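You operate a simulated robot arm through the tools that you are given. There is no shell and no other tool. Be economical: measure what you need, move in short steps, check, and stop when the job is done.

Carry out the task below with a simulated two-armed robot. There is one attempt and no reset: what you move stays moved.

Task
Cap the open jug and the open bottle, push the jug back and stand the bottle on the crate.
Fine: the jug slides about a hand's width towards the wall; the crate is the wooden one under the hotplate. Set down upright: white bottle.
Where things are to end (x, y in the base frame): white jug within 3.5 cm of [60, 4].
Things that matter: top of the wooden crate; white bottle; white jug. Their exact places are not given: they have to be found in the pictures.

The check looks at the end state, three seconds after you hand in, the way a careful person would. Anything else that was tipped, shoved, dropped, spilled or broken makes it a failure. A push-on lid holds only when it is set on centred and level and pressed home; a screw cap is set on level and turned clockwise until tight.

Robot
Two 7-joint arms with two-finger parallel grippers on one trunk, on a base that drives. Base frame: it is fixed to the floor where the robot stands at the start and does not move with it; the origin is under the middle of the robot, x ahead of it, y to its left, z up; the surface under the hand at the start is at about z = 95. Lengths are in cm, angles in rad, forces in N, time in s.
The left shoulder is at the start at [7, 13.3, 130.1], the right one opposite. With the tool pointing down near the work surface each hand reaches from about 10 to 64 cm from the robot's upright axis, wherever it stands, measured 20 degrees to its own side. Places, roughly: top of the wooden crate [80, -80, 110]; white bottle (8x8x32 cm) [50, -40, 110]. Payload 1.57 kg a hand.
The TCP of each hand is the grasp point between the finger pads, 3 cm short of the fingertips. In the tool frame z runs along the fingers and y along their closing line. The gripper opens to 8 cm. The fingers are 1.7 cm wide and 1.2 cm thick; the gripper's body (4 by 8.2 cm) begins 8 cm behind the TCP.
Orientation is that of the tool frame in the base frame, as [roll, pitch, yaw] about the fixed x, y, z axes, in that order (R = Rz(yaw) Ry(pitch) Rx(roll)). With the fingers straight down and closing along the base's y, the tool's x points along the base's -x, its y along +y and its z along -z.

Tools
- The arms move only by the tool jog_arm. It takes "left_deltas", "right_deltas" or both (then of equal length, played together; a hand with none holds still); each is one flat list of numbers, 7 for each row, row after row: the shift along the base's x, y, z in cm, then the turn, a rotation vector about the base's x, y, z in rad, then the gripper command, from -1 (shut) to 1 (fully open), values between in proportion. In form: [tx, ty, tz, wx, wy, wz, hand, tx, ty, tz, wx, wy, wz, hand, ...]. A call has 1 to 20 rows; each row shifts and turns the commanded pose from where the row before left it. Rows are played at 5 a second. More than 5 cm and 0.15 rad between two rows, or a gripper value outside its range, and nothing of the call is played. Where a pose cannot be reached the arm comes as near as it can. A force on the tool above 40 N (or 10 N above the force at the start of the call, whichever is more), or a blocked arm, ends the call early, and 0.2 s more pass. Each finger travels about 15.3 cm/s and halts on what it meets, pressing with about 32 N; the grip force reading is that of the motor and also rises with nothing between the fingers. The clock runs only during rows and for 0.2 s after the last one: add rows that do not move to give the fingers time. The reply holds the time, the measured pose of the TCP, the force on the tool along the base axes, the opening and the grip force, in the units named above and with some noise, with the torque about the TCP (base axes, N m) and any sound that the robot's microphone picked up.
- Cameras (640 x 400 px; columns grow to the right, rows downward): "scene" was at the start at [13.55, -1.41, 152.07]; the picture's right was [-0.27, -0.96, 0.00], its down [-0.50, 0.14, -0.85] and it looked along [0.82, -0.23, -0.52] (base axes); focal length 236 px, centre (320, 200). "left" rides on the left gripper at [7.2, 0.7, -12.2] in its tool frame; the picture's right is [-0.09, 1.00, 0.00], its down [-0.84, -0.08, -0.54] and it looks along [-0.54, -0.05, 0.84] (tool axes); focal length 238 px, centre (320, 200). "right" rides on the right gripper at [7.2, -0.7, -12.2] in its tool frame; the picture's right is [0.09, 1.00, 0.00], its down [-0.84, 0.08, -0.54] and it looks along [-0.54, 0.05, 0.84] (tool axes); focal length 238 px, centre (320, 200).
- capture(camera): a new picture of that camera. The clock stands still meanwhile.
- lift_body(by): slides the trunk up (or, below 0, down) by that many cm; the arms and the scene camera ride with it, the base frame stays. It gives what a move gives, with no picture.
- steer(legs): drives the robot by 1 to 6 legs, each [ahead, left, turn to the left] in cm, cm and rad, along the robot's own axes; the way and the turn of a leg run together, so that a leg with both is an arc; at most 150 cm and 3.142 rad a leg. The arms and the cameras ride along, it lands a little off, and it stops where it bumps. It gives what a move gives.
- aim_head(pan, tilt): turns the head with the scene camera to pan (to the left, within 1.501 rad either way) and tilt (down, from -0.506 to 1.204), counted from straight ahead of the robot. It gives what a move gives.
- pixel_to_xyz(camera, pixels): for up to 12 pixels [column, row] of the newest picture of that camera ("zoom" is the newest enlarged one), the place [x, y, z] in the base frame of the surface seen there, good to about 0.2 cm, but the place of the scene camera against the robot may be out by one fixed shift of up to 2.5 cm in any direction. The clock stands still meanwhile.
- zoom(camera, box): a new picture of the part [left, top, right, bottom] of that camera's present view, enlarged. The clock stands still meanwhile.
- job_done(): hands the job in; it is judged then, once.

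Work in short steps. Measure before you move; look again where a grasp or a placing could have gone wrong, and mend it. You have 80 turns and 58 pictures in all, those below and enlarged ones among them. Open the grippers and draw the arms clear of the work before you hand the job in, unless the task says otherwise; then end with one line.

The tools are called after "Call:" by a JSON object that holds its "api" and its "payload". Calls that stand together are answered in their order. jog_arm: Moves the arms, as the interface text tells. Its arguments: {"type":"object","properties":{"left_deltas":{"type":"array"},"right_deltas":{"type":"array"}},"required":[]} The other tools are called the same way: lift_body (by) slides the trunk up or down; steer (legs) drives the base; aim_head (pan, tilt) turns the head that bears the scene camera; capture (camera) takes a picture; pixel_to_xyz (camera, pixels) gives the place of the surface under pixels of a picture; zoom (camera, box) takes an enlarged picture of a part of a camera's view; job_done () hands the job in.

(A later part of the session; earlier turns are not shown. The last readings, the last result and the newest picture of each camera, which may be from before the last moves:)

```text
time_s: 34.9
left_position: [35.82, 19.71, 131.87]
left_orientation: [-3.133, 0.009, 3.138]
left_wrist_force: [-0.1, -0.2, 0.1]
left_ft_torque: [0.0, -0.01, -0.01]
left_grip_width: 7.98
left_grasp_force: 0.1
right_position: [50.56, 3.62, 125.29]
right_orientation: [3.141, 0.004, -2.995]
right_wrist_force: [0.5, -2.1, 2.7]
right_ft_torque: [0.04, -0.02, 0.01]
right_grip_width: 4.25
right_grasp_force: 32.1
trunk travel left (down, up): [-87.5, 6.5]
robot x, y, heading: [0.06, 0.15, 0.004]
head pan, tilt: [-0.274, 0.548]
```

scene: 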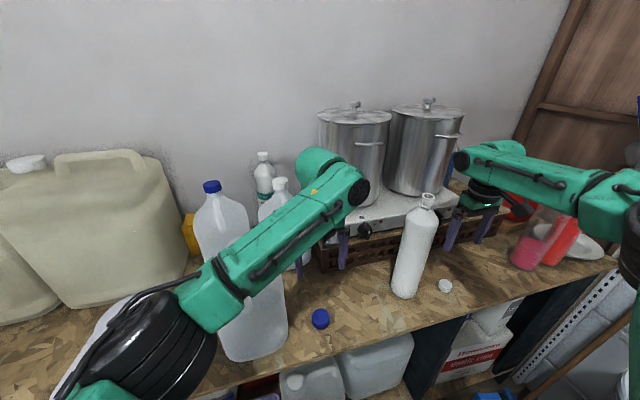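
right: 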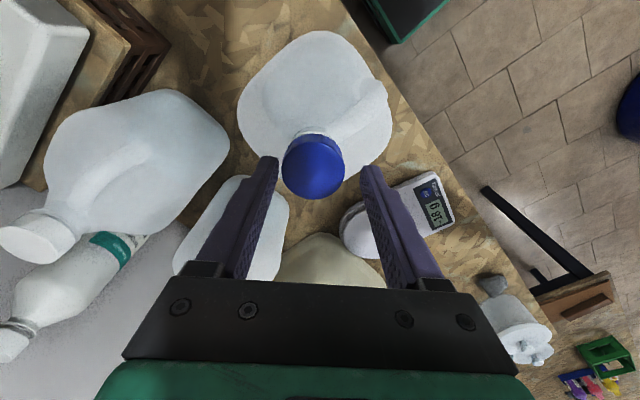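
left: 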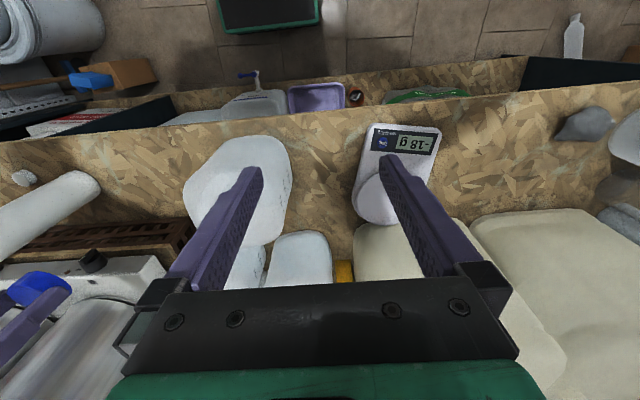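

Good grip now (4.25), torque is still low. I'll keep turning clockwise and watch for torque rise.

Call:
{"api": "jog_arm", "payload": {"right_deltas": [0, 0, -0.01, 0, 0, -0.15, -1, 0, 0, -0.01, 0, 0, -0.15, -1, 0, 0, -0.01, 0, 0, -0.15, -1, 0, 0, -0.01, 0, 0, -0.15, -1, 0, 0, -0.01, 0, 0, -0.15, -1, 0, 0, -0.01, 0, 0, -0.15, -1, 0, 0, -0.01, 0, 0, -0.15, -1, 0, 0, -0.01, 0, 0, -0.15, -1, 0, 0, -0.01, 0, 0, -0.15, -1, 0, 0, -0.01, 0, 0, -0.15, -1]}}

Call:
{"api": "capture", "payload": {"camera": "scene"}}

```text
time_s: 37.1
left_position: [35.77, 19.84, 131.76]
left_orientation: [-3.132, 0.011, 3.139]
left_wrist_force: [0.6, -0.7, -0.5]
left_ft_torque: [0.01, 0.01, -0.02]
left_grip_width: 8.02
left_grasp_force: 0.1
right_position: [50.64, 3.72, 125.19]
right_orientation: [-3.141, 0.002, 1.789]
right_wrist_force: [3.8, 1.2, 2.7]
right_ft_torque: [0.08, -0.15, -0.02]
right_grip_width: 4.27
right_grasp_force: 31.7
trunk travel left (down, up): [-87.5, 6.5]
robot x, y, heading: [-0.12, 0.28, -0.001]
head pan, tilt: [-0.274, 0.548]
```

```text
29 pictures are left
```

scene: 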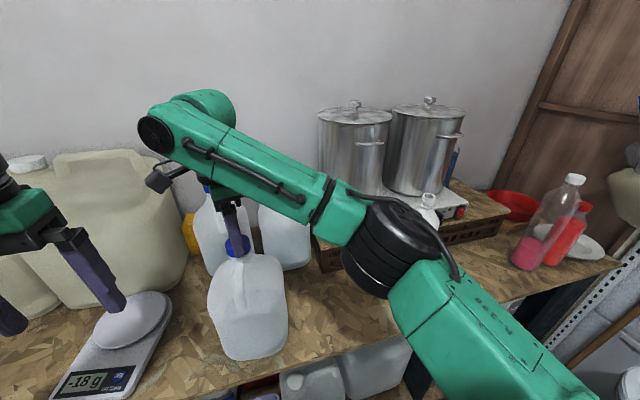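

The jug hasn't turned with the cap. Another cycle: release, rotate back 2.7, regrip, and turn again.

Call:
{"api": "jog_arm", "payload": {"right_deltas": [0, 0, 0, 0, 0, 0, 0.4, 0, 0, 0, 0, 0, 0, 0.4, 0, 0, 0, 0, 0, 0.15, 0.4, 0, 0, 0, 0, 0, 0.15, 0.4, 0, 0, 0, 0, 0, 0.15, 0.4, 0, 0, 0, 0, 0, 0.15, 0.4, 0, 0, 0, 0, 0, 0.15, 0.4, 0, 0, 0, 0, 0, 0.15, 0.4, 0, 0, 0, 0, 0, 0.15, 0.4, 0, 0, 0, 0, 0, 0.15, 0.4, 0, 0, 0, 0, 0, 0.15, 0.4, 0, 0, 0, 0, 0, 0.15, 0.4, 0, 0, 0, 0, 0, 0.15, 0.4, 0, 0, 0, 0, 0, 0.15, 0.4, 0, 0, 0, 0, 0, 0.15, 0.4, 0, 0, 0, 0, 0, 0.15, 0.4, 0, 0, 0, 0, 0, 0.15, 0.4, 0, 0, 0, 0, 0, 0.15, 0.4, 0, 0, 0, 0, 0, 0.15, 0.4, 0, 0, 0, 0, 0, 0.15, 0.4]}}

Call:
{"api": "jog_arm", "payload": {"right_deltas": [0, 0, 0, 0, 0, 0, -0.5, 0, 0, 0, 0, 0, 0, -1, 0, 0, 0, 0, 0, 0, -1, 0, 0, 0, 0, 0, -0.15, -1, 0, 0, -0.01, 0, 0, -0.15, -1, 0, 0, -0.01, 0, 0, -0.15, -1, 0, 0, -0.01, 0, 0, -0.15, -1, 0, 0, -0.01, 0, 0, -0.15, -1, 0, 0, -0.01, 0, 0, -0.15, -1, 0, 0, -0.01, 0, 0, -0.15, -1, 0, 0, -0.01, 0, 0, -0.15, -1, 0, 0, -0.01, 0, 0, -0.15, -1, 0, 0, -0.01, 0, 0, -0.15, -1, 0, 0, -0.01, 0, 0, -0.15, -1, 0, 0, -0.01, 0, 0, -0.15, -1, 0, 0, -0.01, 0, 0, -0.15, -1, 0, 0, -0.01, 0, 0, -0.15, -1, 0, 0, -0.01, 0, 0, -0.15, -1, 0, 0, -0.01, 0, 0, -0.15, -1, 0, 0, -0.01, 0, 0, -0.15, -1]}}

```text
time_s: 41.3
left_position: [35.56, 19.69, 131.84]
left_orientation: [-3.132, 0.01, 3.141]
left_wrist_force: [-0.4, 0.3, 0.9]
left_ft_torque: [0.02, 0.01, -0.04]
left_grip_width: 8.01
left_grasp_force: 0.2
right_position: [50.54, 3.76, 125.24]
right_orientation: [3.142, 0.002, -1.791]
right_wrist_force: [-0.6, 0.4, -0.1]
right_ft_torque: [0.01, 0.01, -0.04]
right_grip_width: 5.59
right_grasp_force: 0.0
trunk travel left (down, up): [-87.5, 6.5]
robot x, y, heading: [0.0, 0.07, -0.004]
head pan, tilt: [-0.274, 0.548]
```

```text
time_s: 45.5
left_position: [35.66, 19.69, 131.86]
left_orientation: [-3.132, 0.012, 3.139]
left_wrist_force: [-1.2, -0.7, 0.1]
left_ft_torque: [0.01, -0.01, 0.03]
left_grip_width: 7.98
left_grasp_force: 0.0
right_position: [50.56, 3.81, 125.02]
right_orientation: [3.14, 0.001, 1.939]
right_wrist_force: [-1.6, -0.3, 2.7]
right_ft_torque: [-0.02, 0.08, 0.25]
right_grip_width: 4.24
right_grasp_force: 32.3
trunk travel left (down, up): [-87.5, 6.5]
robot x, y, heading: [0.06, -0.11, 0.004]
head pan, tilt: [-0.274, 0.548]
```

Torque is now rising (0.25 N m). I'll turn a little further to reach tight.

Call:
{"api": "jog_arm", "payload": {"right_deltas": [0, 0, 0, 0, 0, -0.1, -1, 0, 0, 0, 0, 0, -0.1, -1, 0, 0, 0, 0, 0, -0.1, -1]}}

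```text
time_s: 46.3
left_position: [35.46, 19.75, 131.88]
left_orientation: [-3.133, 0.011, 3.139]
left_wrist_force: [-0.2, -0.4, -0.6]
left_ft_torque: [-0.01, -0.01, 0.01]
left_grip_width: 8.02
left_grasp_force: 0.0
right_position: [50.36, 3.82, 125.15]
right_orientation: [3.138, 0.001, 1.641]
right_wrist_force: [0.9, -0.3, 5.8]
right_ft_torque: [-0.01, 0.04, 0.34]
right_grip_width: 4.27
right_grasp_force: 31.6
trunk travel left (down, up): [-87.5, 6.5]
robot x, y, heading: [0.35, 0.0, -0.001]
head pan, tilt: [-0.274, 0.548]
```

Torque is 0.34. I'll release, rotate back, and do one more tightening pass, checking that the jug isn't turning.

Call:
{"api": "jog_arm", "payload": {"right_deltas": [0, 0, 0, 0, 0, 0, 0.4, 0, 0, 0, 0, 0, 0, 0.4, 0, 0, 0, 0, 0, 0.15, 0.4, 0, 0, 0, 0, 0, 0.15, 0.4, 0, 0, 0, 0, 0, 0.15, 0.4, 0, 0, 0, 0, 0, 0.15, 0.4, 0, 0, 0, 0, 0, 0.15, 0.4, 0, 0, 0, 0, 0, 0.15, 0.4, 0, 0, 0, 0, 0, 0.15, 0.4, 0, 0, 0, 0, 0, 0.15, 0.4, 0, 0, 0, 0, 0, 0.15, 0.4, 0, 0, 0, 0, 0, 0.15, 0.4, 0, 0, 0, 0, 0, 0, 0.4]}}

Call:
{"api": "capture", "payload": {"camera": "right"}}

Call:
{"api": "jog_arm", "payload": {"right_deltas": [0, 0, 0, 0, 0, 0, -0.5, 0, 0, 0, 0, 0, 0, -1, 0, 0, 0, 0, 0, 0, -1, 0, 0, 0, 0, 0, -0.1, -1, 0, 0, 0, 0, 0, -0.1, -1, 0, 0, 0, 0, 0, -0.1, -1, 0, 0, 0, 0, 0, -0.1, -1, 0, 0, 0, 0, 0, -0.1, -1, 0, 0, 0, 0, 0, -0.1, -1]}}

Call:
{"api": "capture", "payload": {"camera": "right"}}

```text
time_s: 49.1
left_position: [35.64, 19.72, 131.88]
left_orientation: [-3.133, 0.01, 3.139]
left_wrist_force: [0.0, -0.7, 0.9]
left_ft_torque: [0.0, 0.04, 0.0]
left_grip_width: 7.97
left_grasp_force: 0.1
right_position: [50.63, 3.73, 124.99]
right_orientation: [3.142, 0.002, -3.14]
right_wrist_force: [-0.3, -0.9, -0.5]
right_ft_torque: [0.02, 0.0, -0.02]
right_grip_width: 5.58
right_grasp_force: 0.0
trunk travel left (down, up): [-87.5, 6.5]
robot x, y, heading: [-0.06, 0.21, -0.006]
head pan, tilt: [-0.274, 0.548]
```

```text
28 pictures are left
```

right: 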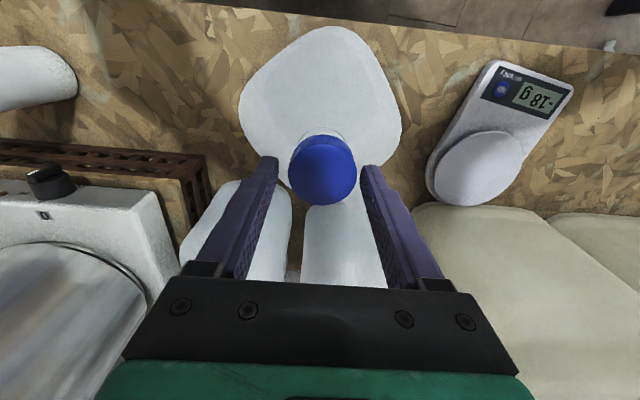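

```text
time_s: 51.1
left_position: [35.81, 19.7, 131.76]
left_orientation: [-3.133, 0.009, 3.137]
left_wrist_force: [0.2, 0.1, 0.5]
left_ft_torque: [0.01, -0.03, 0.02]
left_grip_width: 7.98
left_grasp_force: 0.0
right_position: [50.61, 3.68, 124.93]
right_orientation: [3.141, 0.003, 2.54]
right_wrist_force: [-0.5, -0.2, -0.9]
right_ft_torque: [0.02, 0.03, 0.21]
right_grip_width: 4.26
right_grasp_force: 31.7
trunk travel left (down, up): [-87.5, 6.5]
robot x, y, heading: [-0.12, 0.1, 0.001]
head pan, tilt: [-0.274, 0.548]
```

```text
27 pictures are left
```

right: 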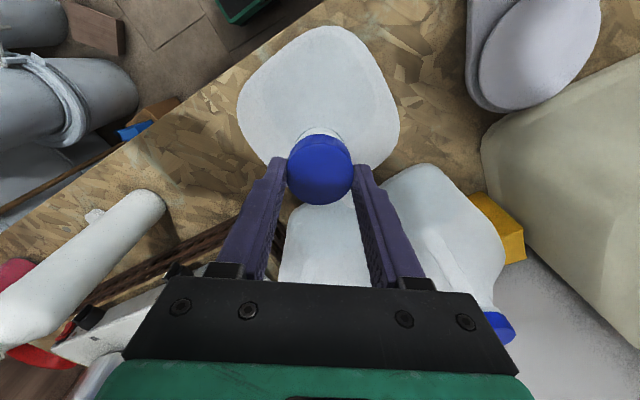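

The jug body now turns with the cap (its corner faces the robot), so I should hold it with the left hand to finish tightening. I'll look for the handle in a scene view.

Call:
{"api": "aim_head", "payload": {"pan": 0.05, "tilt": 0.7}}

Call:
{"api": "capture", "payload": {"camera": "scene"}}

```text
time_s: 51.9
left_position: [35.73, 19.65, 131.82]
left_orientation: [-3.133, 0.011, 3.14]
left_wrist_force: [0.0, 0.1, 0.6]
left_ft_torque: [-0.01, -0.01, 0.03]
left_grip_width: 8.0
left_grasp_force: 0.0
right_position: [50.56, 3.73, 125.09]
right_orientation: [-3.14, 0.001, 2.542]
right_wrist_force: [-0.5, -0.4, -2.1]
right_ft_torque: [0.01, 0.04, 0.01]
right_grip_width: 4.25
right_grasp_force: 33.0
trunk travel left (down, up): [-87.5, 6.5]
robot x, y, heading: [-0.09, 0.08, 0.0]
head pan, tilt: [0.051, 0.7]
```

```text
26 pictures are left
```

scene: 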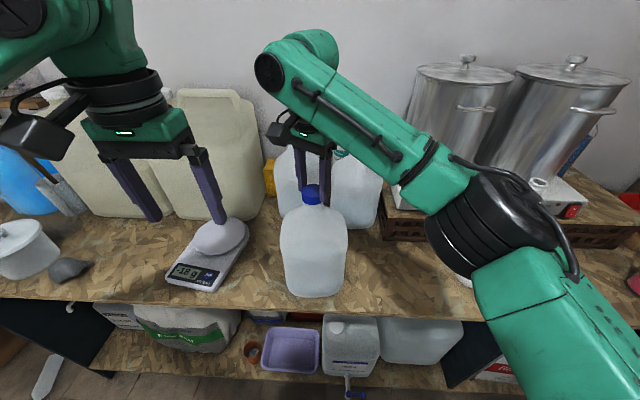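

The jug's handle has swung to the back, so it turned under the cap. I'll increase its base friction by pressing down moderately while turning, and watch the torque.

Call:
{"api": "jog_arm", "payload": {"right_deltas": [0, 0, -0.15, 0, 0, 0, -1, 0, 0, -0.15, 0, 0, 0, -1, 0, 0, 0, 0, 0, 0, -1]}}

Call:
{"api": "jog_arm", "payload": {"right_deltas": [0, 0, 0, 0, 0, -0.1, -1, 0, 0, 0, 0, 0, -0.1, -1, 0, 0, 0, 0, 0, -0.1, -1, 0, 0, 0, 0, 0, -0.1, -1, 0, 0, 0, 0, 0, -0.1, -1]}}

```text
time_s: 52.7
left_position: [35.59, 19.68, 131.8]
left_orientation: [-3.133, 0.012, 3.139]
left_wrist_force: [0.0, -0.8, -0.6]
left_ft_torque: [0.01, 0.02, 0.0]
left_grip_width: 8.0
left_grasp_force: 0.0
right_position: [50.51, 3.73, 124.87]
right_orientation: [3.138, 0.004, 2.539]
right_wrist_force: [3.9, -0.8, 11.2]
right_ft_torque: [-0.03, 0.01, 0.03]
right_grip_width: 4.25
right_grasp_force: 32.2
trunk travel left (down, up): [-87.5, 6.5]
robot x, y, heading: [0.18, 0.08, -0.001]
head pan, tilt: [0.051, 0.7]
```

```text
time_s: 53.9
left_position: [35.56, 19.72, 131.91]
left_orientation: [-3.132, 0.013, 3.137]
left_wrist_force: [-0.2, -0.6, -0.6]
left_ft_torque: [0.04, 0.04, -0.01]
left_grip_width: 8.0
left_grasp_force: 0.1
right_position: [50.26, 3.69, 124.88]
right_orientation: [3.138, 0.003, 2.038]
right_wrist_force: [0.2, 0.4, 17.7]
right_ft_torque: [0.03, 0.09, 0.55]
right_grip_width: 4.25
right_grasp_force: 32.4
trunk travel left (down, up): [-87.5, 6.5]
robot x, y, heading: [-0.25, -0.17, -0.001]
head pan, tilt: [0.051, 0.7]
```

Torque reached 0.55 with 18 N pressing. I'll check whether the jug or the cap is turning, then press a bit more.

Call:
{"api": "capture", "payload": {"camera": "right"}}

Call:
{"api": "jog_arm", "payload": {"right_deltas": [0, 0, -0.2, 0, 0, 0, -1, 0, 0, 0, 0, 0, -0.1, -1, 0, 0, 0, 0, 0, -0.1, -1, 0, 0, 0, 0, 0, -0.1, -1, 0, 0, 0, 0, 0, -0.1, -1]}}

Call:
{"api": "capture", "payload": {"camera": "right"}}

```text
25 pictures are left
```

right: 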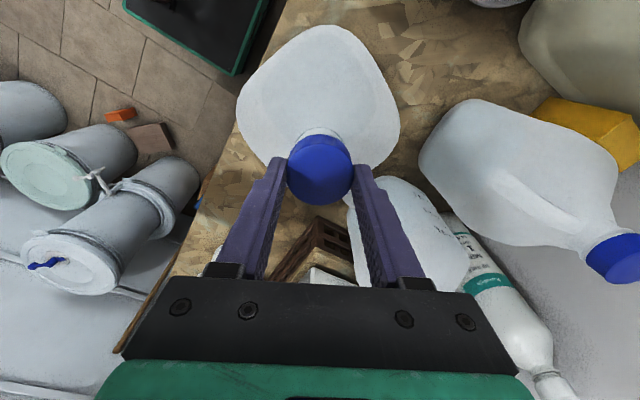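

```text
time_s: 55.1
left_position: [35.43, 19.66, 132.08]
left_orientation: [-3.134, 0.015, 3.139]
left_wrist_force: [-0.4, -0.4, -0.3]
left_ft_torque: [-0.02, -0.03, 0.02]
left_grip_width: 8.0
left_grasp_force: 0.0
right_position: [50.31, 3.73, 124.64]
right_orientation: [3.137, 0.002, 1.639]
right_wrist_force: [-0.2, -1.5, 17.9]
right_ft_torque: [-0.18, 0.2, 0.55]
right_grip_width: 4.22
right_grasp_force: 31.7
trunk travel left (down, up): [-87.5, 6.5]
robot x, y, heading: [-0.14, -0.2, 0.003]
head pan, tilt: [0.051, 0.7]
```

```text
24 pictures are left
```

right: 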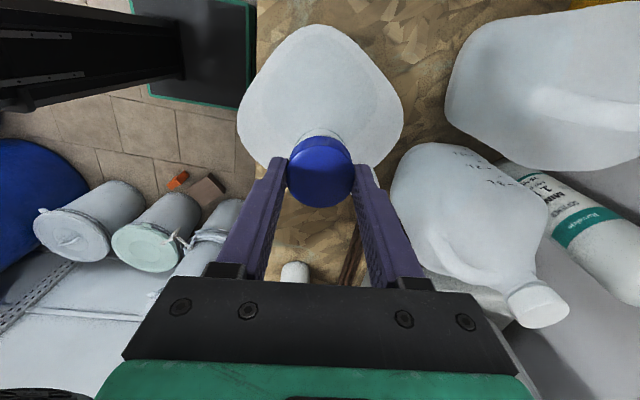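

The cap and jug now turn as one at 0.55 N m, so the cap is tight. I'll release, raise the right hand and withdraw it to its own side, then look at the jug's body.

Call:
{"api": "jog_arm", "payload": {"right_deltas": [0, 0, 0.1, 0, 0, 0, 0.3, 0, 0, 0, 0, 0, 0, 0.6, 0, 0, 2, 0, 0, 0, 0.6, 0, 0, 4, 0, 0, 0, 0.6, -3, 0, 1, 0, 0, 0.15, 0.6, -4, 0, 0, 0, 0, 0.15, 0.6, -4, -2, 0, 0, 0, 0.15, 1, 0, -4, 0, 0, 0, 0.15, 1, 0, -4, 0, 0, 0, 0.15, 1, 0, -4, 0, 0, 0, 0.15, 1, 0, -4, 0, 0, 0, 0.15, 1, 0, -4, 0, 0, 0, 0.15, 1, 0, -4, 0, 0, 0, 0.15, 1, 0, -4, 0, 0, 0, 0.15, 1, 0, -3, 0, 0, 0, 0, 1]}}

Call:
{"api": "capture", "payload": {"camera": "left"}}

Call:
{"api": "capture", "payload": {"camera": "scene"}}

```text
time_s: 58.3
left_position: [35.63, 19.54, 131.89]
left_orientation: [-3.133, 0.01, 3.138]
left_wrist_force: [0.9, 0.2, 0.2]
left_ft_torque: [0.01, -0.03, 0.04]
left_grip_width: 8.0
left_grasp_force: 0.1
right_position: [39.67, -29.74, 131.69]
right_orientation: [3.14, 0.002, 3.141]
right_wrist_force: [-0.4, 0.3, 0.1]
right_ft_torque: [0.01, 0.0, 0.0]
right_grip_width: 7.99
right_grasp_force: 0.0
trunk travel left (down, up): [-87.5, 6.5]
robot x, y, heading: [0.0, 0.05, 0.003]
head pan, tilt: [0.051, 0.7]
```

```text
23 pictures are left
```

left: 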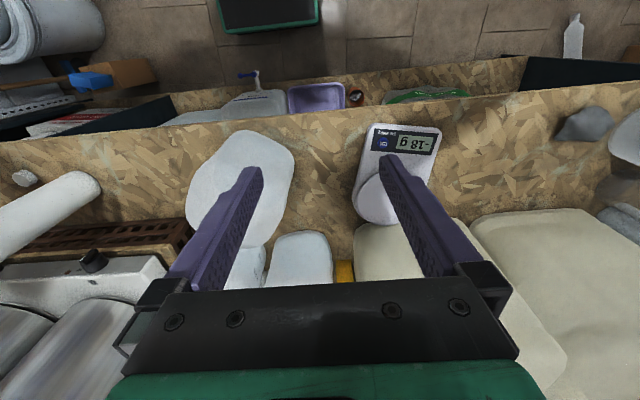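

```text
22 pictures are left
```

scene: 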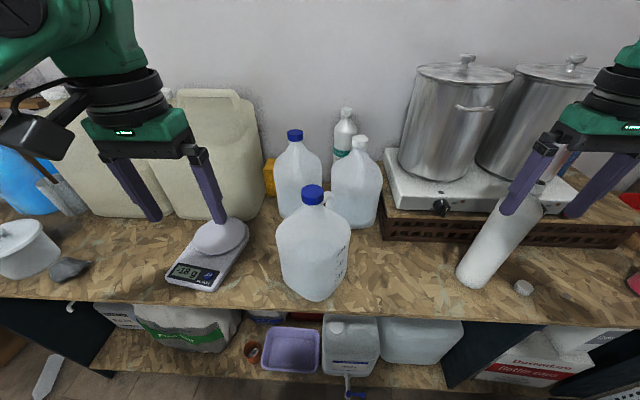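

Call:
{"api": "pixel_to_xyz", "payload": {"camera": "scene", "pixels": [[318, 298], [284, 272], [346, 272], [279, 245], [350, 245], [312, 188], [312, 250], [285, 212], [362, 224], [340, 215], [375, 215], [328, 201]]}}

Call:
{"api": "pixel_to_xyz", "payload": {"camera": "left", "pixels": [[188, 190], [240, 132], [294, 160], [230, 145], [285, 195], [275, 240], [300, 233], [325, 233], [250, 250], [240, 265], [215, 170], [268, 150]]}}

Call:
{"api": "zoom", "payload": {"camera": "scene", "box": [250, 120, 400, 310]}}

```text
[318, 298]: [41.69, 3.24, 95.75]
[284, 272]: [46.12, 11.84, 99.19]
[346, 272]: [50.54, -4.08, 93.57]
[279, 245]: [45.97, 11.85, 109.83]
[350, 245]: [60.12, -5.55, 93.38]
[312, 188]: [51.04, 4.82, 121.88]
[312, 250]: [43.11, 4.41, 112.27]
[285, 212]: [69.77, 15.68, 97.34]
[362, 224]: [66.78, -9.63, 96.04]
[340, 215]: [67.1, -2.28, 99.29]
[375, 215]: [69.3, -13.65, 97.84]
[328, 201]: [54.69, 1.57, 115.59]
```

```text
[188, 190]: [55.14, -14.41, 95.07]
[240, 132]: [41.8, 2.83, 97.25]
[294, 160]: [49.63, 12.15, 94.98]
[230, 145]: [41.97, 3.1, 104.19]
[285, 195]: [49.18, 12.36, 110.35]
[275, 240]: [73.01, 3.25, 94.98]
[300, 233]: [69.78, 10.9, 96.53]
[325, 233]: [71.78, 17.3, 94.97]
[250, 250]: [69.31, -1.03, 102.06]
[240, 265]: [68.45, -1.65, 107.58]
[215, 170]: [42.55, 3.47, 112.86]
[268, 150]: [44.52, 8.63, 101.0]
```

```text
2.11 times, centred on (325, 215) of scene
```

zoom: 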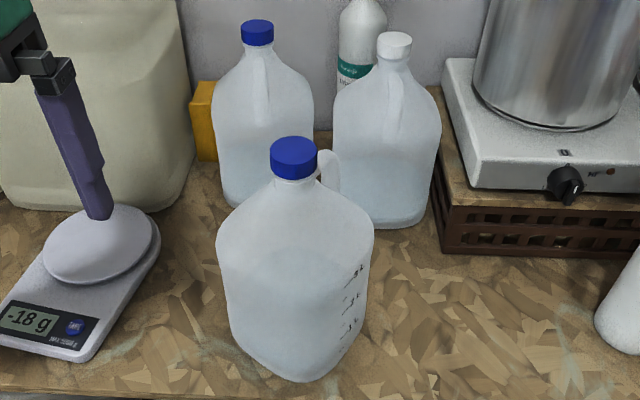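

The jug's centre is still about (50.8,3.8), with a corner facing the robot at (41.8,2.9). Straddling that corner with the open left gripper gives a stable push, so I'll move the left hand back, tilt it forward 0.75 rad and lower it in front of the jug.

Call:
{"api": "jog_arm", "payload": {"left_deltas": [-2.8, 0, 0, 0, 0, 0, 1, -2.8, 0, 0, 0, 0, 0, 1, 0, -4.05, 0, 0, 0, 0, 1, 0, -4.05, 0, 0, 0, 0, 1, 0, -4.05, 0, 0, 0, 0, 1, 0, -4.05, 0, 0, 0, 0, 1, 0, 0, -4, 0, -0.15, 0, 1, 0, 0, -4, 0, -0.15, 0, 1, 0, 0, -4, 0, -0.15, 0, 1, 0, 0, -4, 0, -0.15, 0, 1, 0, 0, -4, 0, -0.15, 0, 1, 0, 0, -3, 0, 0, 0, 1, 0, 0, 0, 0, 0, 0, 1]}}

Call:
{"api": "capture", "payload": {"camera": "scene"}}

```text
time_s: 61.1
left_position: [30.28, -4.86, 117.48]
left_orientation: [-3.065, 0.504, 3.115]
left_wrist_force: [0.7, 0.5, 0.2]
left_ft_torque: [-0.02, 0.0, -0.01]
left_grip_width: 7.98
left_grasp_force: 0.1
left hand out of reach, approached as far as the arm can: row 8, 9, 10, 11
right_position: [39.82, -29.4, 131.57]
right_orientation: [3.14, 0.003, 3.141]
right_wrist_force: [0.2, -0.2, -0.1]
right_ft_torque: [-0.03, 0.0, 0.02]
right_grip_width: 7.97
right_grasp_force: 0.0
trunk travel left (down, up): [-87.5, 6.5]
robot x, y, heading: [-0.02, 0.12, -0.003]
head pan, tilt: [0.051, 0.7]
stopped in row 13 (left hand): the arm was blocked; the commanded pose is now the measured one
```

```text
20 pictures are left
```

scene: 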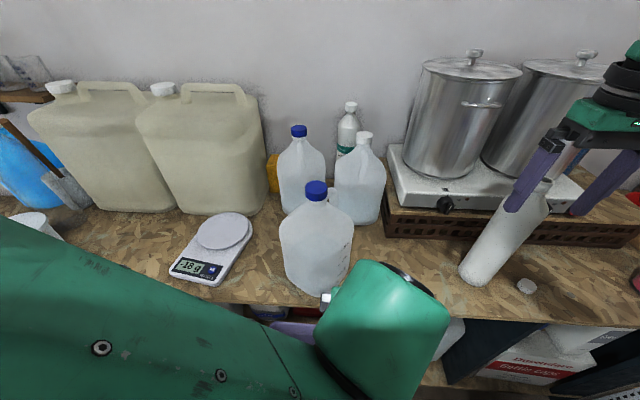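

The left arm is folded too tightly this close in. I'll back the robot 18 cm so the hand can work further out, then set the hand pose again.

Call:
{"api": "steer", "payload": {"legs": [[-18, 0, 0]]}}

Call:
{"api": "jog_arm", "payload": {"left_deltas": [4, 1, 2, 0, 0, 0, 1, 4, 2, 2, 0, 0, 0, 1, 4, 2, 0, 0, 0, 0, 1, 2, 2, 0, 0, 0, 0, 1, 0, 1, 0, 0, 0, 0, 1, 0, 0, 0, 0, 0, 0, 1]}}

```text
time_s: 62.6
left_position: [12.66, -4.88, 117.36]
left_orientation: [-3.069, 0.501, 3.112]
left_wrist_force: [-0.1, 0.2, -0.5]
left_ft_torque: [0.0, 0.03, 0.0]
left_grip_width: 8.0
left_grasp_force: 0.1
right_position: [22.34, -29.43, 131.66]
right_orientation: [3.141, -0.003, -3.14]
right_wrist_force: [0.6, 0.4, -0.1]
right_ft_torque: [0.02, 0.02, -0.02]
right_grip_width: 8.01
right_grasp_force: 0.1
trunk travel left (down, up): [-87.5, 6.5]
robot x, y, heading: [-17.59, -0.18, 0.005]
head pan, tilt: [0.051, 0.7]
```

```text
time_s: 64.0
left_position: [26.53, 3.22, 121.67]
left_orientation: [-3.068, 0.504, 3.112]
left_wrist_force: [-0.5, -0.6, -1.1]
left_ft_torque: [0.01, 0.02, 0.0]
left_grip_width: 7.98
left_grasp_force: 0.1
right_position: [21.86, -29.42, 131.63]
right_orientation: [3.14, 0.002, 3.141]
right_wrist_force: [-0.3, 1.1, 0.5]
right_ft_torque: [0.04, -0.01, -0.03]
right_grip_width: 7.97
right_grasp_force: 0.0
trunk travel left (down, up): [-87.5, 6.5]
robot x, y, heading: [-18.01, 0.03, 0.01]
head pan, tilt: [0.051, 0.7]
```

Now I'll fix the tilt to about 0.75 and descend to z 101 in front of the table edge.

Call:
{"api": "jog_arm", "payload": {"left_deltas": [2, 0, 0, 0.06, -0.1, 0.03, 1, 2, 0, 0, 0, -0.15, 0, 1, 0, 0, -4, 0, 0, 0, 1, 0, 0, -4, 0, 0, 0, 1, 0, 0, -4, 0, 0, 0, 1, 0, 0, -4, 0, 0, 0, 1, 0, 0, -4, 0, 0, 0, 1, 0, 0, 0, 0, 0, 0, 1]}}

Call:
{"api": "capture", "payload": {"camera": "left"}}

```text
time_s: 65.8
left_position: [30.34, 3.05, 101.54]
left_orientation: [3.132, 0.754, 3.098]
left_wrist_force: [-0.7, 0.4, -0.1]
left_ft_torque: [-0.02, 0.02, -0.04]
left_grip_width: 8.01
left_grasp_force: 0.1
right_position: [21.96, -29.43, 131.73]
right_orientation: [3.141, 0.002, -3.138]
right_wrist_force: [0.0, 0.7, 1.0]
right_ft_torque: [0.03, -0.05, 0.03]
right_grip_width: 8.01
right_grasp_force: 0.0
trunk travel left (down, up): [-87.5, 6.5]
robot x, y, heading: [-17.99, -0.27, 0.005]
head pan, tilt: [0.051, 0.7]
```

```text
19 pictures are left
```

left: 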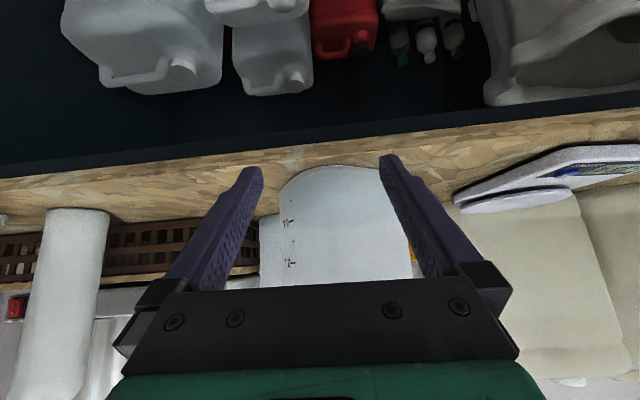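

The jug's near corner (about column 330) lies between the fingers (262–380). I'll advance carefully until contact.

Call:
{"api": "jog_arm", "payload": {"left_deltas": [2.5, 0.2, 0, 0, 0, 0, 1, 2.5, 0.2, 0, 0, 0, 0, 1, 2, 0, 0, 0, 0, 0, 1, 2, 0, 0, 0, 0, 0, 1, 1, 0, 0, 0, 0, 0, 1, 1, 0, 0, 0, 0, 0, 1, 1, 0, 0, 0, 0, 0, 1]}}

Call:
{"api": "capture", "payload": {"camera": "left"}}

```text
time_s: 67.4
left_position: [42.51, 3.47, 101.46]
left_orientation: [3.133, 0.751, 3.097]
left_wrist_force: [-1.7, 1.0, -0.4]
left_ft_torque: [0.03, 0.02, 0.02]
left_grip_width: 8.03
left_grasp_force: 0.1
right_position: [21.97, -29.56, 131.62]
right_orientation: [-3.142, 0.001, -3.141]
right_wrist_force: [0.2, 0.0, -0.8]
right_ft_torque: [0.0, 0.0, 0.0]
right_grip_width: 8.01
right_grasp_force: 0.0
trunk travel left (down, up): [-87.5, 6.5]
robot x, y, heading: [-17.78, 0.11, 0.004]
head pan, tilt: [0.051, 0.7]
```

```text
18 pictures are left
```

left: 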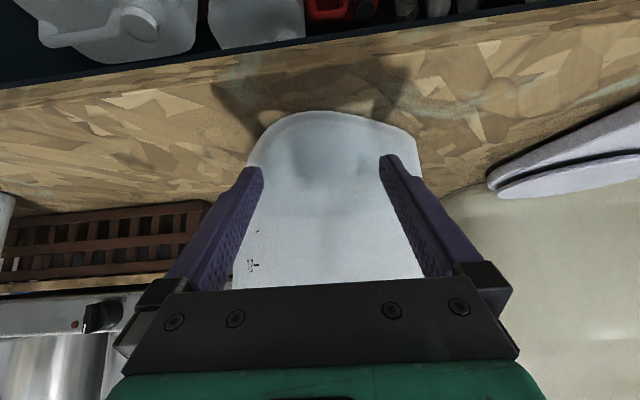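

The fingers straddle the jug's corner and are about to touch. I'll push forward 1 cm per row, 7 rows, then measure.

Call:
{"api": "jog_arm", "payload": {"left_deltas": [1, 0, 0, 0, 0, 0, 1, 1, 0, 0, 0, 0, 0, 1, 1, 0, 0, 0, 0, 0, 1, 1, 0, 0, 0, 0, 0, 1, 1, 0, 0, 0, 0, 0, 1, 1, 0, 0, 0, 0, 0, 1, 1, 0, 0, 0, 0, 0, 1]}}

Call:
{"api": "zoom", "payload": {"camera": "scene", "box": [220, 80, 400, 310]}}

```text
time_s: 69.0
left_position: [49.32, 3.55, 101.56]
left_orientation: [3.132, 0.753, 3.099]
left_wrist_force: [-1.5, 0.6, 0.0]
left_ft_torque: [0.02, 0.02, 0.04]
left_grip_width: 7.99
left_grasp_force: 0.1
right_position: [21.99, -29.44, 131.66]
right_orientation: [3.141, 0.001, -3.14]
right_wrist_force: [-0.7, -1.0, 0.1]
right_ft_torque: [0.02, -0.02, -0.03]
right_grip_width: 8.0
right_grasp_force: 0.0
trunk travel left (down, up): [-87.5, 6.5]
robot x, y, heading: [-17.66, 0.12, -0.0]
head pan, tilt: [0.051, 0.7]
```

```text
1.74 times, centred on (310, 195) of scene
```

zoom: 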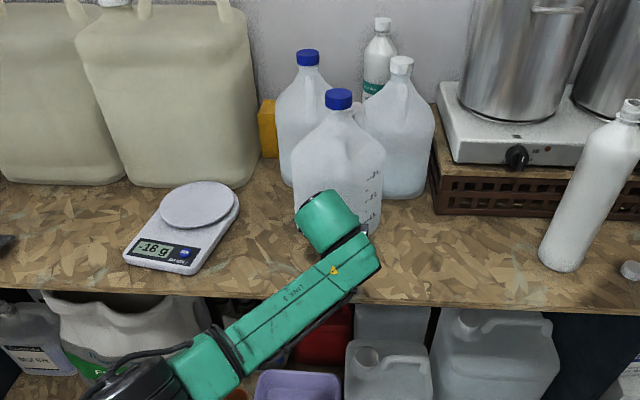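

Call:
{"api": "pixel_to_xyz", "payload": {"camera": "zoom", "pixels": [[338, 96], [327, 96], [349, 96], [338, 91], [338, 102], [308, 56], [400, 62], [375, 185], [360, 220], [296, 180], [415, 190]]}}

```text
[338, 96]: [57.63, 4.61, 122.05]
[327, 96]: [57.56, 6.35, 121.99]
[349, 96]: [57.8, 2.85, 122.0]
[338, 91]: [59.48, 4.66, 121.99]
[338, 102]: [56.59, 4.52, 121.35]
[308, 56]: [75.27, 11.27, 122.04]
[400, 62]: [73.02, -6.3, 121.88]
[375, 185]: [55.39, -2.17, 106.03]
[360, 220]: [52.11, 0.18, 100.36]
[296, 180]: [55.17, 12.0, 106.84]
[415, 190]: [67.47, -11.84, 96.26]
```

The cap centre (corrected) is at about (57.9,3.6). I'll push 1.6 cm more, then draw the left hand back.

Call:
{"api": "jog_arm", "payload": {"left_deltas": [0.6, 0, 0, 0, 0, 0, 1, 0.5, 0, 0, 0, 0, 0, 1, 0.5, 0, 0, 0, 0, 0, 1, 0, 0, 0, 0, 0, 0, 1, -3, 0, 0, 0, 0, 0, 1, -4, 0, 0, 0, 0, 0, 1, -4, 0, 0, 0, 0, 0, 1, -4, 0, 0, 0, 0, 0, 1, -4, 0, 0, 0, 0, 0, 1]}}

Call:
{"api": "capture", "payload": {"camera": "scene"}}

```text
time_s: 71.0
left_position: [31.8, 3.7, 101.66]
left_orientation: [3.133, 0.757, 3.098]
left_wrist_force: [0.1, 0.7, -0.4]
left_ft_torque: [0.0, -0.01, -0.01]
left_grip_width: 7.99
left_grasp_force: 0.1
right_position: [21.7, -29.43, 131.7]
right_orientation: [3.14, 0.003, -3.14]
right_wrist_force: [-0.4, -0.7, 0.0]
right_ft_torque: [0.0, -0.02, 0.03]
right_grip_width: 8.01
right_grasp_force: 0.0
trunk travel left (down, up): [-87.5, 6.5]
robot x, y, heading: [-17.61, 0.32, 0.003]
head pan, tilt: [0.051, 0.7]
```

```text
16 pictures are left
```

scene: 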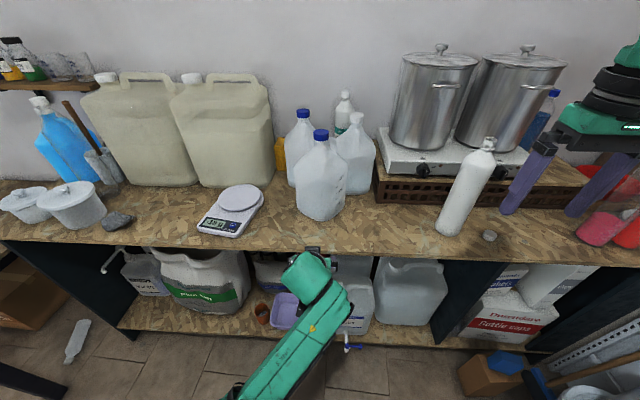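

The jug is in place and upright. Next comes the bottle; before driving I'll measure the cap, the table edge and the left forearm's height.

Call:
{"api": "pixel_to_xyz", "payload": {"camera": "scene", "pixels": [[321, 135], [400, 250], [200, 240], [315, 300], [300, 350], [260, 385], [489, 143], [489, 235], [445, 232], [462, 190], [530, 165], [354, 137]]}}

```text
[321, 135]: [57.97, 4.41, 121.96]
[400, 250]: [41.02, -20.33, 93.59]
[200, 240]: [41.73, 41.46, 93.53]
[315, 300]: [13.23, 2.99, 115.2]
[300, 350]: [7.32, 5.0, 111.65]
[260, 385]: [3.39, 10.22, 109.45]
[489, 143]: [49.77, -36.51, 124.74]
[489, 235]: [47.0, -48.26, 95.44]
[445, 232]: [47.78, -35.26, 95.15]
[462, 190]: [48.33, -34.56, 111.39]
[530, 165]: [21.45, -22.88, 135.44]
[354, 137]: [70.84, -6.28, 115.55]
```

The table edge is at x≈41.5 and the forearm is above table height. I'll tilt the left hand flatter (about 1.05 rad) at z≈108, then drive right 38 cm and ahead 14 cm.

Call:
{"api": "jog_arm", "payload": {"left_deltas": [-2.5, -1, 1.6, 0, -0.15, 0.03, 1, -2.5, -1, 1.6, 0, -0.15, 0, 1, -2, -1, 1.6, 0, 0, 0, 1, 0, 0, 1.6, 0, 0, 0, 1, 0, 0, 0, 0, 0, 0, 1]}}

Call:
{"api": "steer", "payload": {"legs": [[0, -38, 0], [14, 0, 0]]}}

Call:
{"api": "capture", "payload": {"camera": "left"}}

Call:
{"api": "capture", "payload": {"camera": "right"}}

```text
refused: row 1 steps farther than a row can; nothing moved
```

```text
time_s: 74.4
left_position: [46.05, -35.6, 101.72]
left_orientation: [3.131, 0.756, 3.087]
left_wrist_force: [-0.7, 0.7, -0.2]
left_ft_torque: [0.0, 0.0, 0.01]
left_grip_width: 7.97
left_grasp_force: 0.1
right_position: [35.81, -68.44, 131.75]
right_orientation: [-3.141, 0.004, 3.13]
right_wrist_force: [-0.1, -0.1, 0.1]
right_ft_torque: [0.01, -0.03, 0.02]
right_grip_width: 7.99
right_grasp_force: 0.1
trunk travel left (down, up): [-87.5, 6.5]
robot x, y, heading: [-3.65, -38.77, -0.005]
head pan, tilt: [0.051, 0.7]
```

```text
15 pictures are left
```

left: 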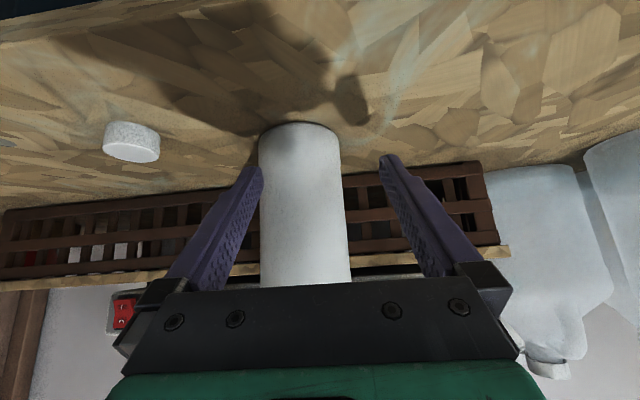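

```text
14 pictures are left
```

right: 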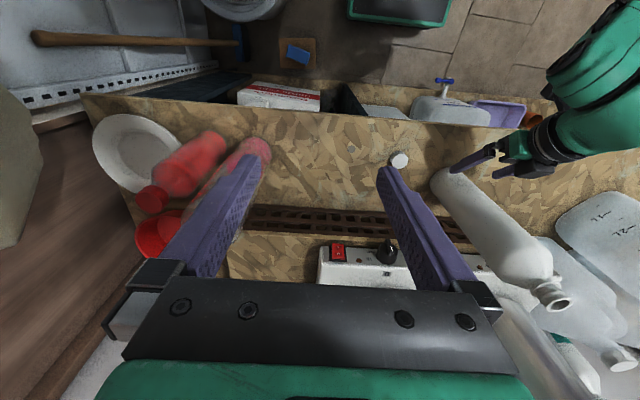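

My jog was refused but the drive ran anyway, and the bottle now stands, untouched it seems, between the left fingers. I'll measure it from both wrist cameras.

Call:
{"api": "pixel_to_xyz", "payload": {"camera": "left", "pixels": [[260, 150], [340, 150], [300, 126], [300, 200], [131, 135], [264, 220], [346, 220]]}}

Call:
{"api": "pixel_to_xyz", "payload": {"camera": "right", "pixels": [[543, 297], [567, 298], [555, 288], [556, 309], [400, 160], [391, 160], [408, 160], [400, 152], [400, 168], [250, 150], [290, 265]]}}

```text
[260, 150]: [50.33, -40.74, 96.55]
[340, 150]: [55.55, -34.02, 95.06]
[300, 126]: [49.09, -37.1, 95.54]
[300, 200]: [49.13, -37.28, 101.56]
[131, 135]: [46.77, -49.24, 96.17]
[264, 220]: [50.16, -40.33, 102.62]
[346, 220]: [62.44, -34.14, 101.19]
```

```text
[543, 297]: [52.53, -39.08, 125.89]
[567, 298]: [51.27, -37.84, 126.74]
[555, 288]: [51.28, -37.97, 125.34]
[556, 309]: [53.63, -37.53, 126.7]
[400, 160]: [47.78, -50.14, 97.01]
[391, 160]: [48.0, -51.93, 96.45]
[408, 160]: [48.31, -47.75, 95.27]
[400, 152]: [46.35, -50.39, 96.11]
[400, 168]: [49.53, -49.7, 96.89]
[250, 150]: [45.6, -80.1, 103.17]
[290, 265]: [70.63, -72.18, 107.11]
```

The bottle was nudged to about (52.5,-37.6) but stands upright, with the right-side finger in front of it. I'll back off, re-centre to y -37.6, raise to z 108 and tilt to about 1.05.

Call:
{"api": "jog_arm", "payload": {"left_deltas": [-2.5, 0, 0, 0, 0, 0, 1, -2.5, 0, 0, 0, 0, 0, 1, 0, -1, 2, 0, -0.13, 0.03, 1, 0, -1, 2, 0, -0.13, 0.02, 1, 0, 0, 2.3, 0, -0.04, 0, 1, 0, 0, 0, 0, 0, 0, 1]}}

Call:
{"api": "capture", "payload": {"camera": "left"}}

```text
time_s: 75.8
left_position: [41.32, -37.69, 108.07]
left_orientation: [3.121, 1.052, 3.128]
left_wrist_force: [-0.4, 0.2, 0.8]
left_ft_torque: [0.02, 0.05, 0.02]
left_grip_width: 7.98
left_grasp_force: 0.0
right_position: [36.16, -68.47, 131.66]
right_orientation: [-3.141, 0.002, 3.131]
right_wrist_force: [0.0, -0.6, -0.6]
right_ft_torque: [0.01, 0.01, -0.03]
right_grip_width: 8.01
right_grasp_force: 0.1
trunk travel left (down, up): [-87.5, 6.5]
robot x, y, heading: [-3.01, -38.57, -0.009]
head pan, tilt: [0.051, 0.7]
```

```text
13 pictures are left
```

left: 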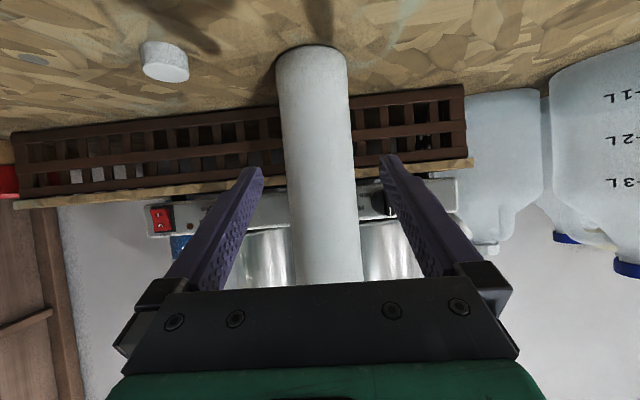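

The bottle is centred between the fingers (283–352 against 262–380). I'll advance 11 cm and close on it.

Call:
{"api": "jog_arm", "payload": {"left_deltas": [2.5, 0, 0, 0, 0, 0, 1, 2.5, 0, 0, 0, 0, 0, 1, 2, 0, 0, 0, 0, 0, 1, 2, 0, 0, 0, 0, 0, 1, 2, 0, 0, 0, 0, 0, 1, 0, 0, 0, 0, 0, 0, 1]}}

Call:
{"api": "capture", "payload": {"camera": "left"}}

```text
time_s: 77.4
left_position: [52.04, -34.95, 105.66]
left_orientation: [2.933, 1.029, 2.979]
left_wrist_force: [-1.3, -3.5, 1.0]
left_ft_torque: [-0.12, 0.01, -0.1]
left_grip_width: 8.0
left_grasp_force: 0.1
right_position: [35.88, -68.59, 131.68]
right_orientation: [-3.14, 0.001, 3.131]
right_wrist_force: [0.5, 0.4, 0.1]
right_ft_torque: [0.01, 0.04, 0.01]
right_grip_width: 7.99
right_grasp_force: 0.0
trunk travel left (down, up): [-87.5, 6.5]
robot x, y, heading: [-3.32, -38.47, -0.01]
head pan, tilt: [0.051, 0.7]
stopped in row 6 (left hand): the arm was blocked; the commanded pose is now the measured one
```

```text
12 pictures are left
```

left: 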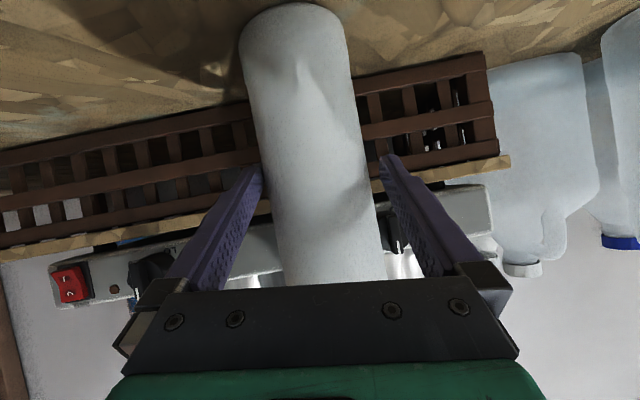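

The left arm was blocked and its hand swung off line, though the bottle looks upright. I'll look at the scene to see what blocks the arm.

Call:
{"api": "aim_head", "payload": {"pan": 0.1, "tilt": 0.85}}

Call:
{"api": "capture", "payload": {"camera": "scene"}}

```text
time_s: 78.1
left_position: [52.24, -34.93, 105.88]
left_orientation: [2.935, 1.03, 2.982]
left_wrist_force: [-0.9, -3.4, 1.7]
left_ft_torque: [-0.14, -0.06, -0.1]
left_grip_width: 7.99
left_grasp_force: 0.1
right_position: [36.01, -68.6, 131.81]
right_orientation: [3.14, 0.002, 3.132]
right_wrist_force: [-0.2, 0.9, -0.9]
right_ft_torque: [-0.02, -0.02, 0.03]
right_grip_width: 7.99
right_grasp_force: 0.1
trunk travel left (down, up): [-87.5, 6.5]
robot x, y, heading: [-3.98, -38.58, -0.008]
head pan, tilt: [0.099, 0.85]
```

```text
11 pictures are left
```

scene: 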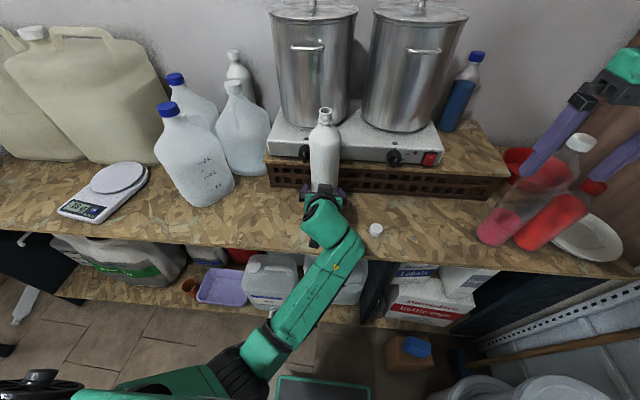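

The bottle is upright between the fingers, and the closing line is only 6° from level. I'll try a small corrective roll in place, and see if the arm can do it.

Call:
{"api": "jog_arm", "payload": {"left_deltas": [-1, 0, 0.5, -0.05, 0, 0, 1, -1, 0, 0.5, -0.05, 0, 0, 1, 0, 0, 0, 0, 0, 0, 1]}}

Call:
{"api": "pixel_to_xyz", "payload": {"camera": "scene", "pixels": [[325, 112], [325, 180], [340, 250], [325, 225], [300, 300], [260, 350], [376, 230], [380, 253], [170, 108], [345, 200]]}}

```text
time_s: 78.9
left_position: [50.51, -34.38, 106.7]
left_orientation: [3.107, 1.041, 3.133]
left_wrist_force: [2.0, 0.5, -0.9]
left_ft_torque: [0.02, -0.01, -0.01]
left_grip_width: 8.02
left_grasp_force: 0.1
right_position: [36.11, -68.38, 131.63]
right_orientation: [3.141, 0.003, 3.13]
right_wrist_force: [0.7, -0.1, -0.7]
right_ft_torque: [-0.02, 0.01, 0.01]
right_grip_width: 7.99
right_grasp_force: 0.1
trunk travel left (down, up): [-87.5, 6.5]
robot x, y, heading: [-3.37, -38.67, -0.007]
head pan, tilt: [0.099, 0.85]
```

```text
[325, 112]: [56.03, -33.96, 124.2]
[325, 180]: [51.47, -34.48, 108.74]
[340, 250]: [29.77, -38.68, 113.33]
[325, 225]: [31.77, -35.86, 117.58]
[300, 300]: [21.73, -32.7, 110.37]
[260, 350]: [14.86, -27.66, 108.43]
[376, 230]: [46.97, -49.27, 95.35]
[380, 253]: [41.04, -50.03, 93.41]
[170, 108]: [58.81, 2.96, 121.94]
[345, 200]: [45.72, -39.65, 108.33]
```

The bottle has been pushed to about (56,-35); the camera's parallax meant I was about 0.6 cm off centre. I'll retreat 4 cm and measure the fingertips and bottle in the same image.

Call:
{"api": "jog_arm", "payload": {"left_deltas": [-2, 0, 0.5, 0, 0, 0, 1, -2, 0, 0.5, 0, 0, 0, 1, 0, 0, 0, 0, 0, 0, 1]}}

Call:
{"api": "capture", "payload": {"camera": "left"}}

```text
time_s: 79.7
left_position: [46.52, -34.05, 107.69]
left_orientation: [3.076, 1.047, 3.107]
left_wrist_force: [-0.5, -0.2, 0.2]
left_ft_torque: [-0.02, 0.0, -0.02]
left_grip_width: 7.98
left_grasp_force: 0.1
right_position: [36.08, -68.56, 131.59]
right_orientation: [-3.141, 0.002, 3.132]
right_wrist_force: [0.2, 0.2, -0.1]
right_ft_torque: [0.03, 0.0, -0.02]
right_grip_width: 8.02
right_grasp_force: 0.1
trunk travel left (down, up): [-87.5, 6.5]
robot x, y, heading: [-3.08, -38.54, -0.012]
head pan, tilt: [0.099, 0.85]
```

```text
10 pictures are left
```

left: 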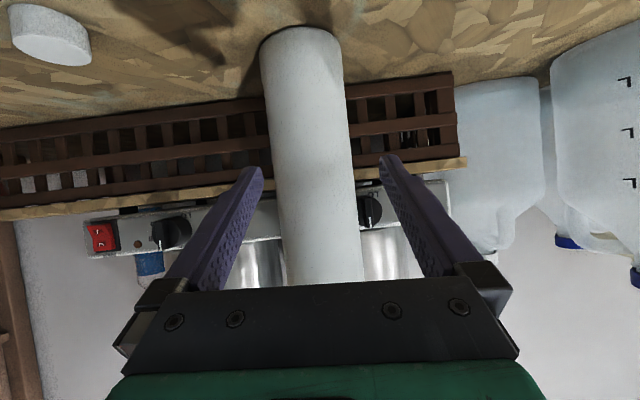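

Call:
{"api": "pixel_to_xyz", "payload": {"camera": "left", "pixels": [[274, 160], [313, 160], [350, 160], [277, 200], [317, 200], [355, 200], [262, 60], [305, 60], [342, 60], [255, 175], [388, 165], [240, 200]]}}

```text
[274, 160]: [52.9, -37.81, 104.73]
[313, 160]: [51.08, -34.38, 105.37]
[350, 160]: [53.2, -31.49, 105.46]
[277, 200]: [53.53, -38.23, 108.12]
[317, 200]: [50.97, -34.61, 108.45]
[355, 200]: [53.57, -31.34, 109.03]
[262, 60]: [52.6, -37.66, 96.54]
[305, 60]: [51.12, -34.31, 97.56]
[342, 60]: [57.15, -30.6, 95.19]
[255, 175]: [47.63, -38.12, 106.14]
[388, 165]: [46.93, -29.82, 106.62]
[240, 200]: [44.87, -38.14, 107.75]
```

The finger midline is y -33.97 and the bottle centre is (54.5,-34.65). I'll shift y by -0.68, level the orientation, advance 4 cm, and check.

Call:
{"api": "jog_arm", "payload": {"left_deltas": [0, -0.35, 0, -0.06, 0, 0.03, 1, 0, -0.3, 0, 0, 0, 0, 1, 1.3, 0, 0, 0, 0, 0, 1, 1.3, 0, 0, 0, 0, 0, 1, 0, 0, 0, 0, 0, 0, 1]}}

Call:
{"api": "capture", "payload": {"camera": "left"}}

Call:
{"api": "pixel_to_xyz", "payload": {"camera": "left", "pixels": [[265, 160], [313, 160], [357, 160], [268, 200], [317, 200], [362, 200], [255, 175], [388, 165], [250, 185], [395, 180]]}}

```text
time_s: 81.1
left_position: [48.35, -33.02, 105.42]
left_orientation: [3.014, 1.024, 3.075]
left_wrist_force: [-1.9, -2.4, 1.6]
left_ft_torque: [-0.09, 0.0, -0.15]
left_grip_width: 8.0
left_grasp_force: 0.1
right_position: [35.85, -68.52, 131.69]
right_orientation: [3.141, 0.002, 3.132]
right_wrist_force: [-0.2, 0.6, -0.3]
right_ft_torque: [-0.03, -0.01, 0.01]
right_grip_width: 8.03
right_grasp_force: 0.0
trunk travel left (down, up): [-87.5, 6.5]
robot x, y, heading: [-3.33, -38.58, -0.014]
head pan, tilt: [0.099, 0.85]
stopped in row 5 (left hand): the arm was blocked; the commanded pose is now the measured one
```

```text
9 pictures are left
```

left: 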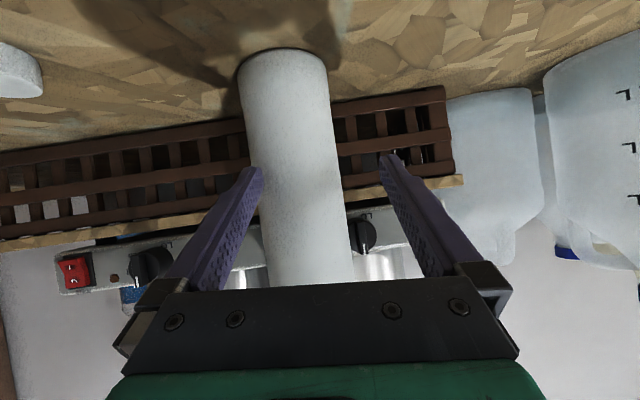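

```text
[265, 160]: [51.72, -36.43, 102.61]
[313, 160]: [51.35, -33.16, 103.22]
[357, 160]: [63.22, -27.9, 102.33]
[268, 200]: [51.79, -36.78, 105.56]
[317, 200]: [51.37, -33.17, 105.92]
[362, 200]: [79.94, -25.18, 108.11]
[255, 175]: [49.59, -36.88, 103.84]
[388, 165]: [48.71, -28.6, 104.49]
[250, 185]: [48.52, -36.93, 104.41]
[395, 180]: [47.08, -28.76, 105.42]
```

Something in the left arm itself keeps it from extending at this distance: the hand yields sideways with little tool force. I'll retreat the left hand, and turn the robot left about 0.5 rad while backing a little, which brings the right shoulder nearer and the left one farther.

Call:
{"api": "jog_arm", "payload": {"left_deltas": [-3, 0.2, 0.5, 0, 0, 0, 1, -3, 0, 1, 0, 0, 0, 1, -3, 0, 1, 0, 0, 0, 1, -2, 0, 2, 0, 0, 0, 1, 0, 0, 2, 0, 0, 0, 1]}}

Call:
{"api": "steer", "payload": {"legs": [[-5, 2.5, 0], [0, 0, 0.5]]}}

Call:
{"api": "lift_body", "payload": {"by": 6}}

Call:
{"api": "capture", "payload": {"camera": "right"}}

```text
time_s: 82.3
left_position: [37.27, -31.69, 109.87]
left_orientation: [2.858, 0.989, 2.934]
left_wrist_force: [0.3, -0.9, 0.7]
left_ft_torque: [0.0, -0.01, 0.03]
left_grip_width: 8.02
left_grasp_force: 0.0
right_position: [36.07, -68.51, 131.7]
right_orientation: [3.139, -0.001, 3.131]
right_wrist_force: [-0.2, 0.5, 0.3]
right_ft_torque: [-0.01, 0.01, 0.02]
right_grip_width: 8.01
right_grasp_force: 0.2
trunk travel left (down, up): [-87.5, 6.5]
robot x, y, heading: [-3.42, -38.65, -0.01]
head pan, tilt: [0.099, 0.85]
```

```text
time_s: 84.7
left_position: [23.94, -10.32, 109.98]
left_orientation: [2.854, 0.994, -2.849]
left_wrist_force: [0.0, -0.1, 0.0]
left_ft_torque: [-0.02, 0.01, -0.01]
left_grip_width: 7.98
left_grasp_force: 0.1
right_position: [40.67, -42.9, 131.75]
right_orientation: [-3.141, 0.003, -2.642]
right_wrist_force: [-0.3, -0.4, 0.1]
right_ft_torque: [0.01, 0.01, 0.02]
right_grip_width: 8.03
right_grasp_force: 0.0
trunk travel left (down, up): [-87.5, 6.5]
robot x, y, heading: [-8.58, -35.82, 0.5]
head pan, tilt: [0.099, 0.85]
```

```text
time_s: 85.7
left_position: [23.99, -10.37, 115.85]
left_orientation: [2.846, 0.992, -2.855]
left_wrist_force: [-0.1, 0.8, -0.8]
left_ft_torque: [0.04, 0.02, 0.01]
left_grip_width: 8.02
left_grasp_force: 0.0
right_position: [40.73, -42.81, 137.69]
right_orientation: [3.14, 0.002, -2.641]
right_wrist_force: [-0.7, 1.3, 0.1]
right_ft_torque: [-0.01, 0.0, 0.0]
right_grip_width: 7.96
right_grasp_force: 0.0
trunk travel left (down, up): [-93.5, 0.5]
robot x, y, heading: [-8.09, -35.62, 0.503]
head pan, tilt: [0.099, 0.85]
```

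```text
8 pictures are left
```

right: 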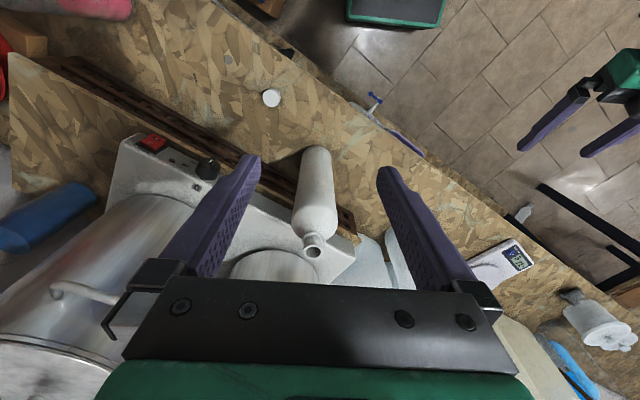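

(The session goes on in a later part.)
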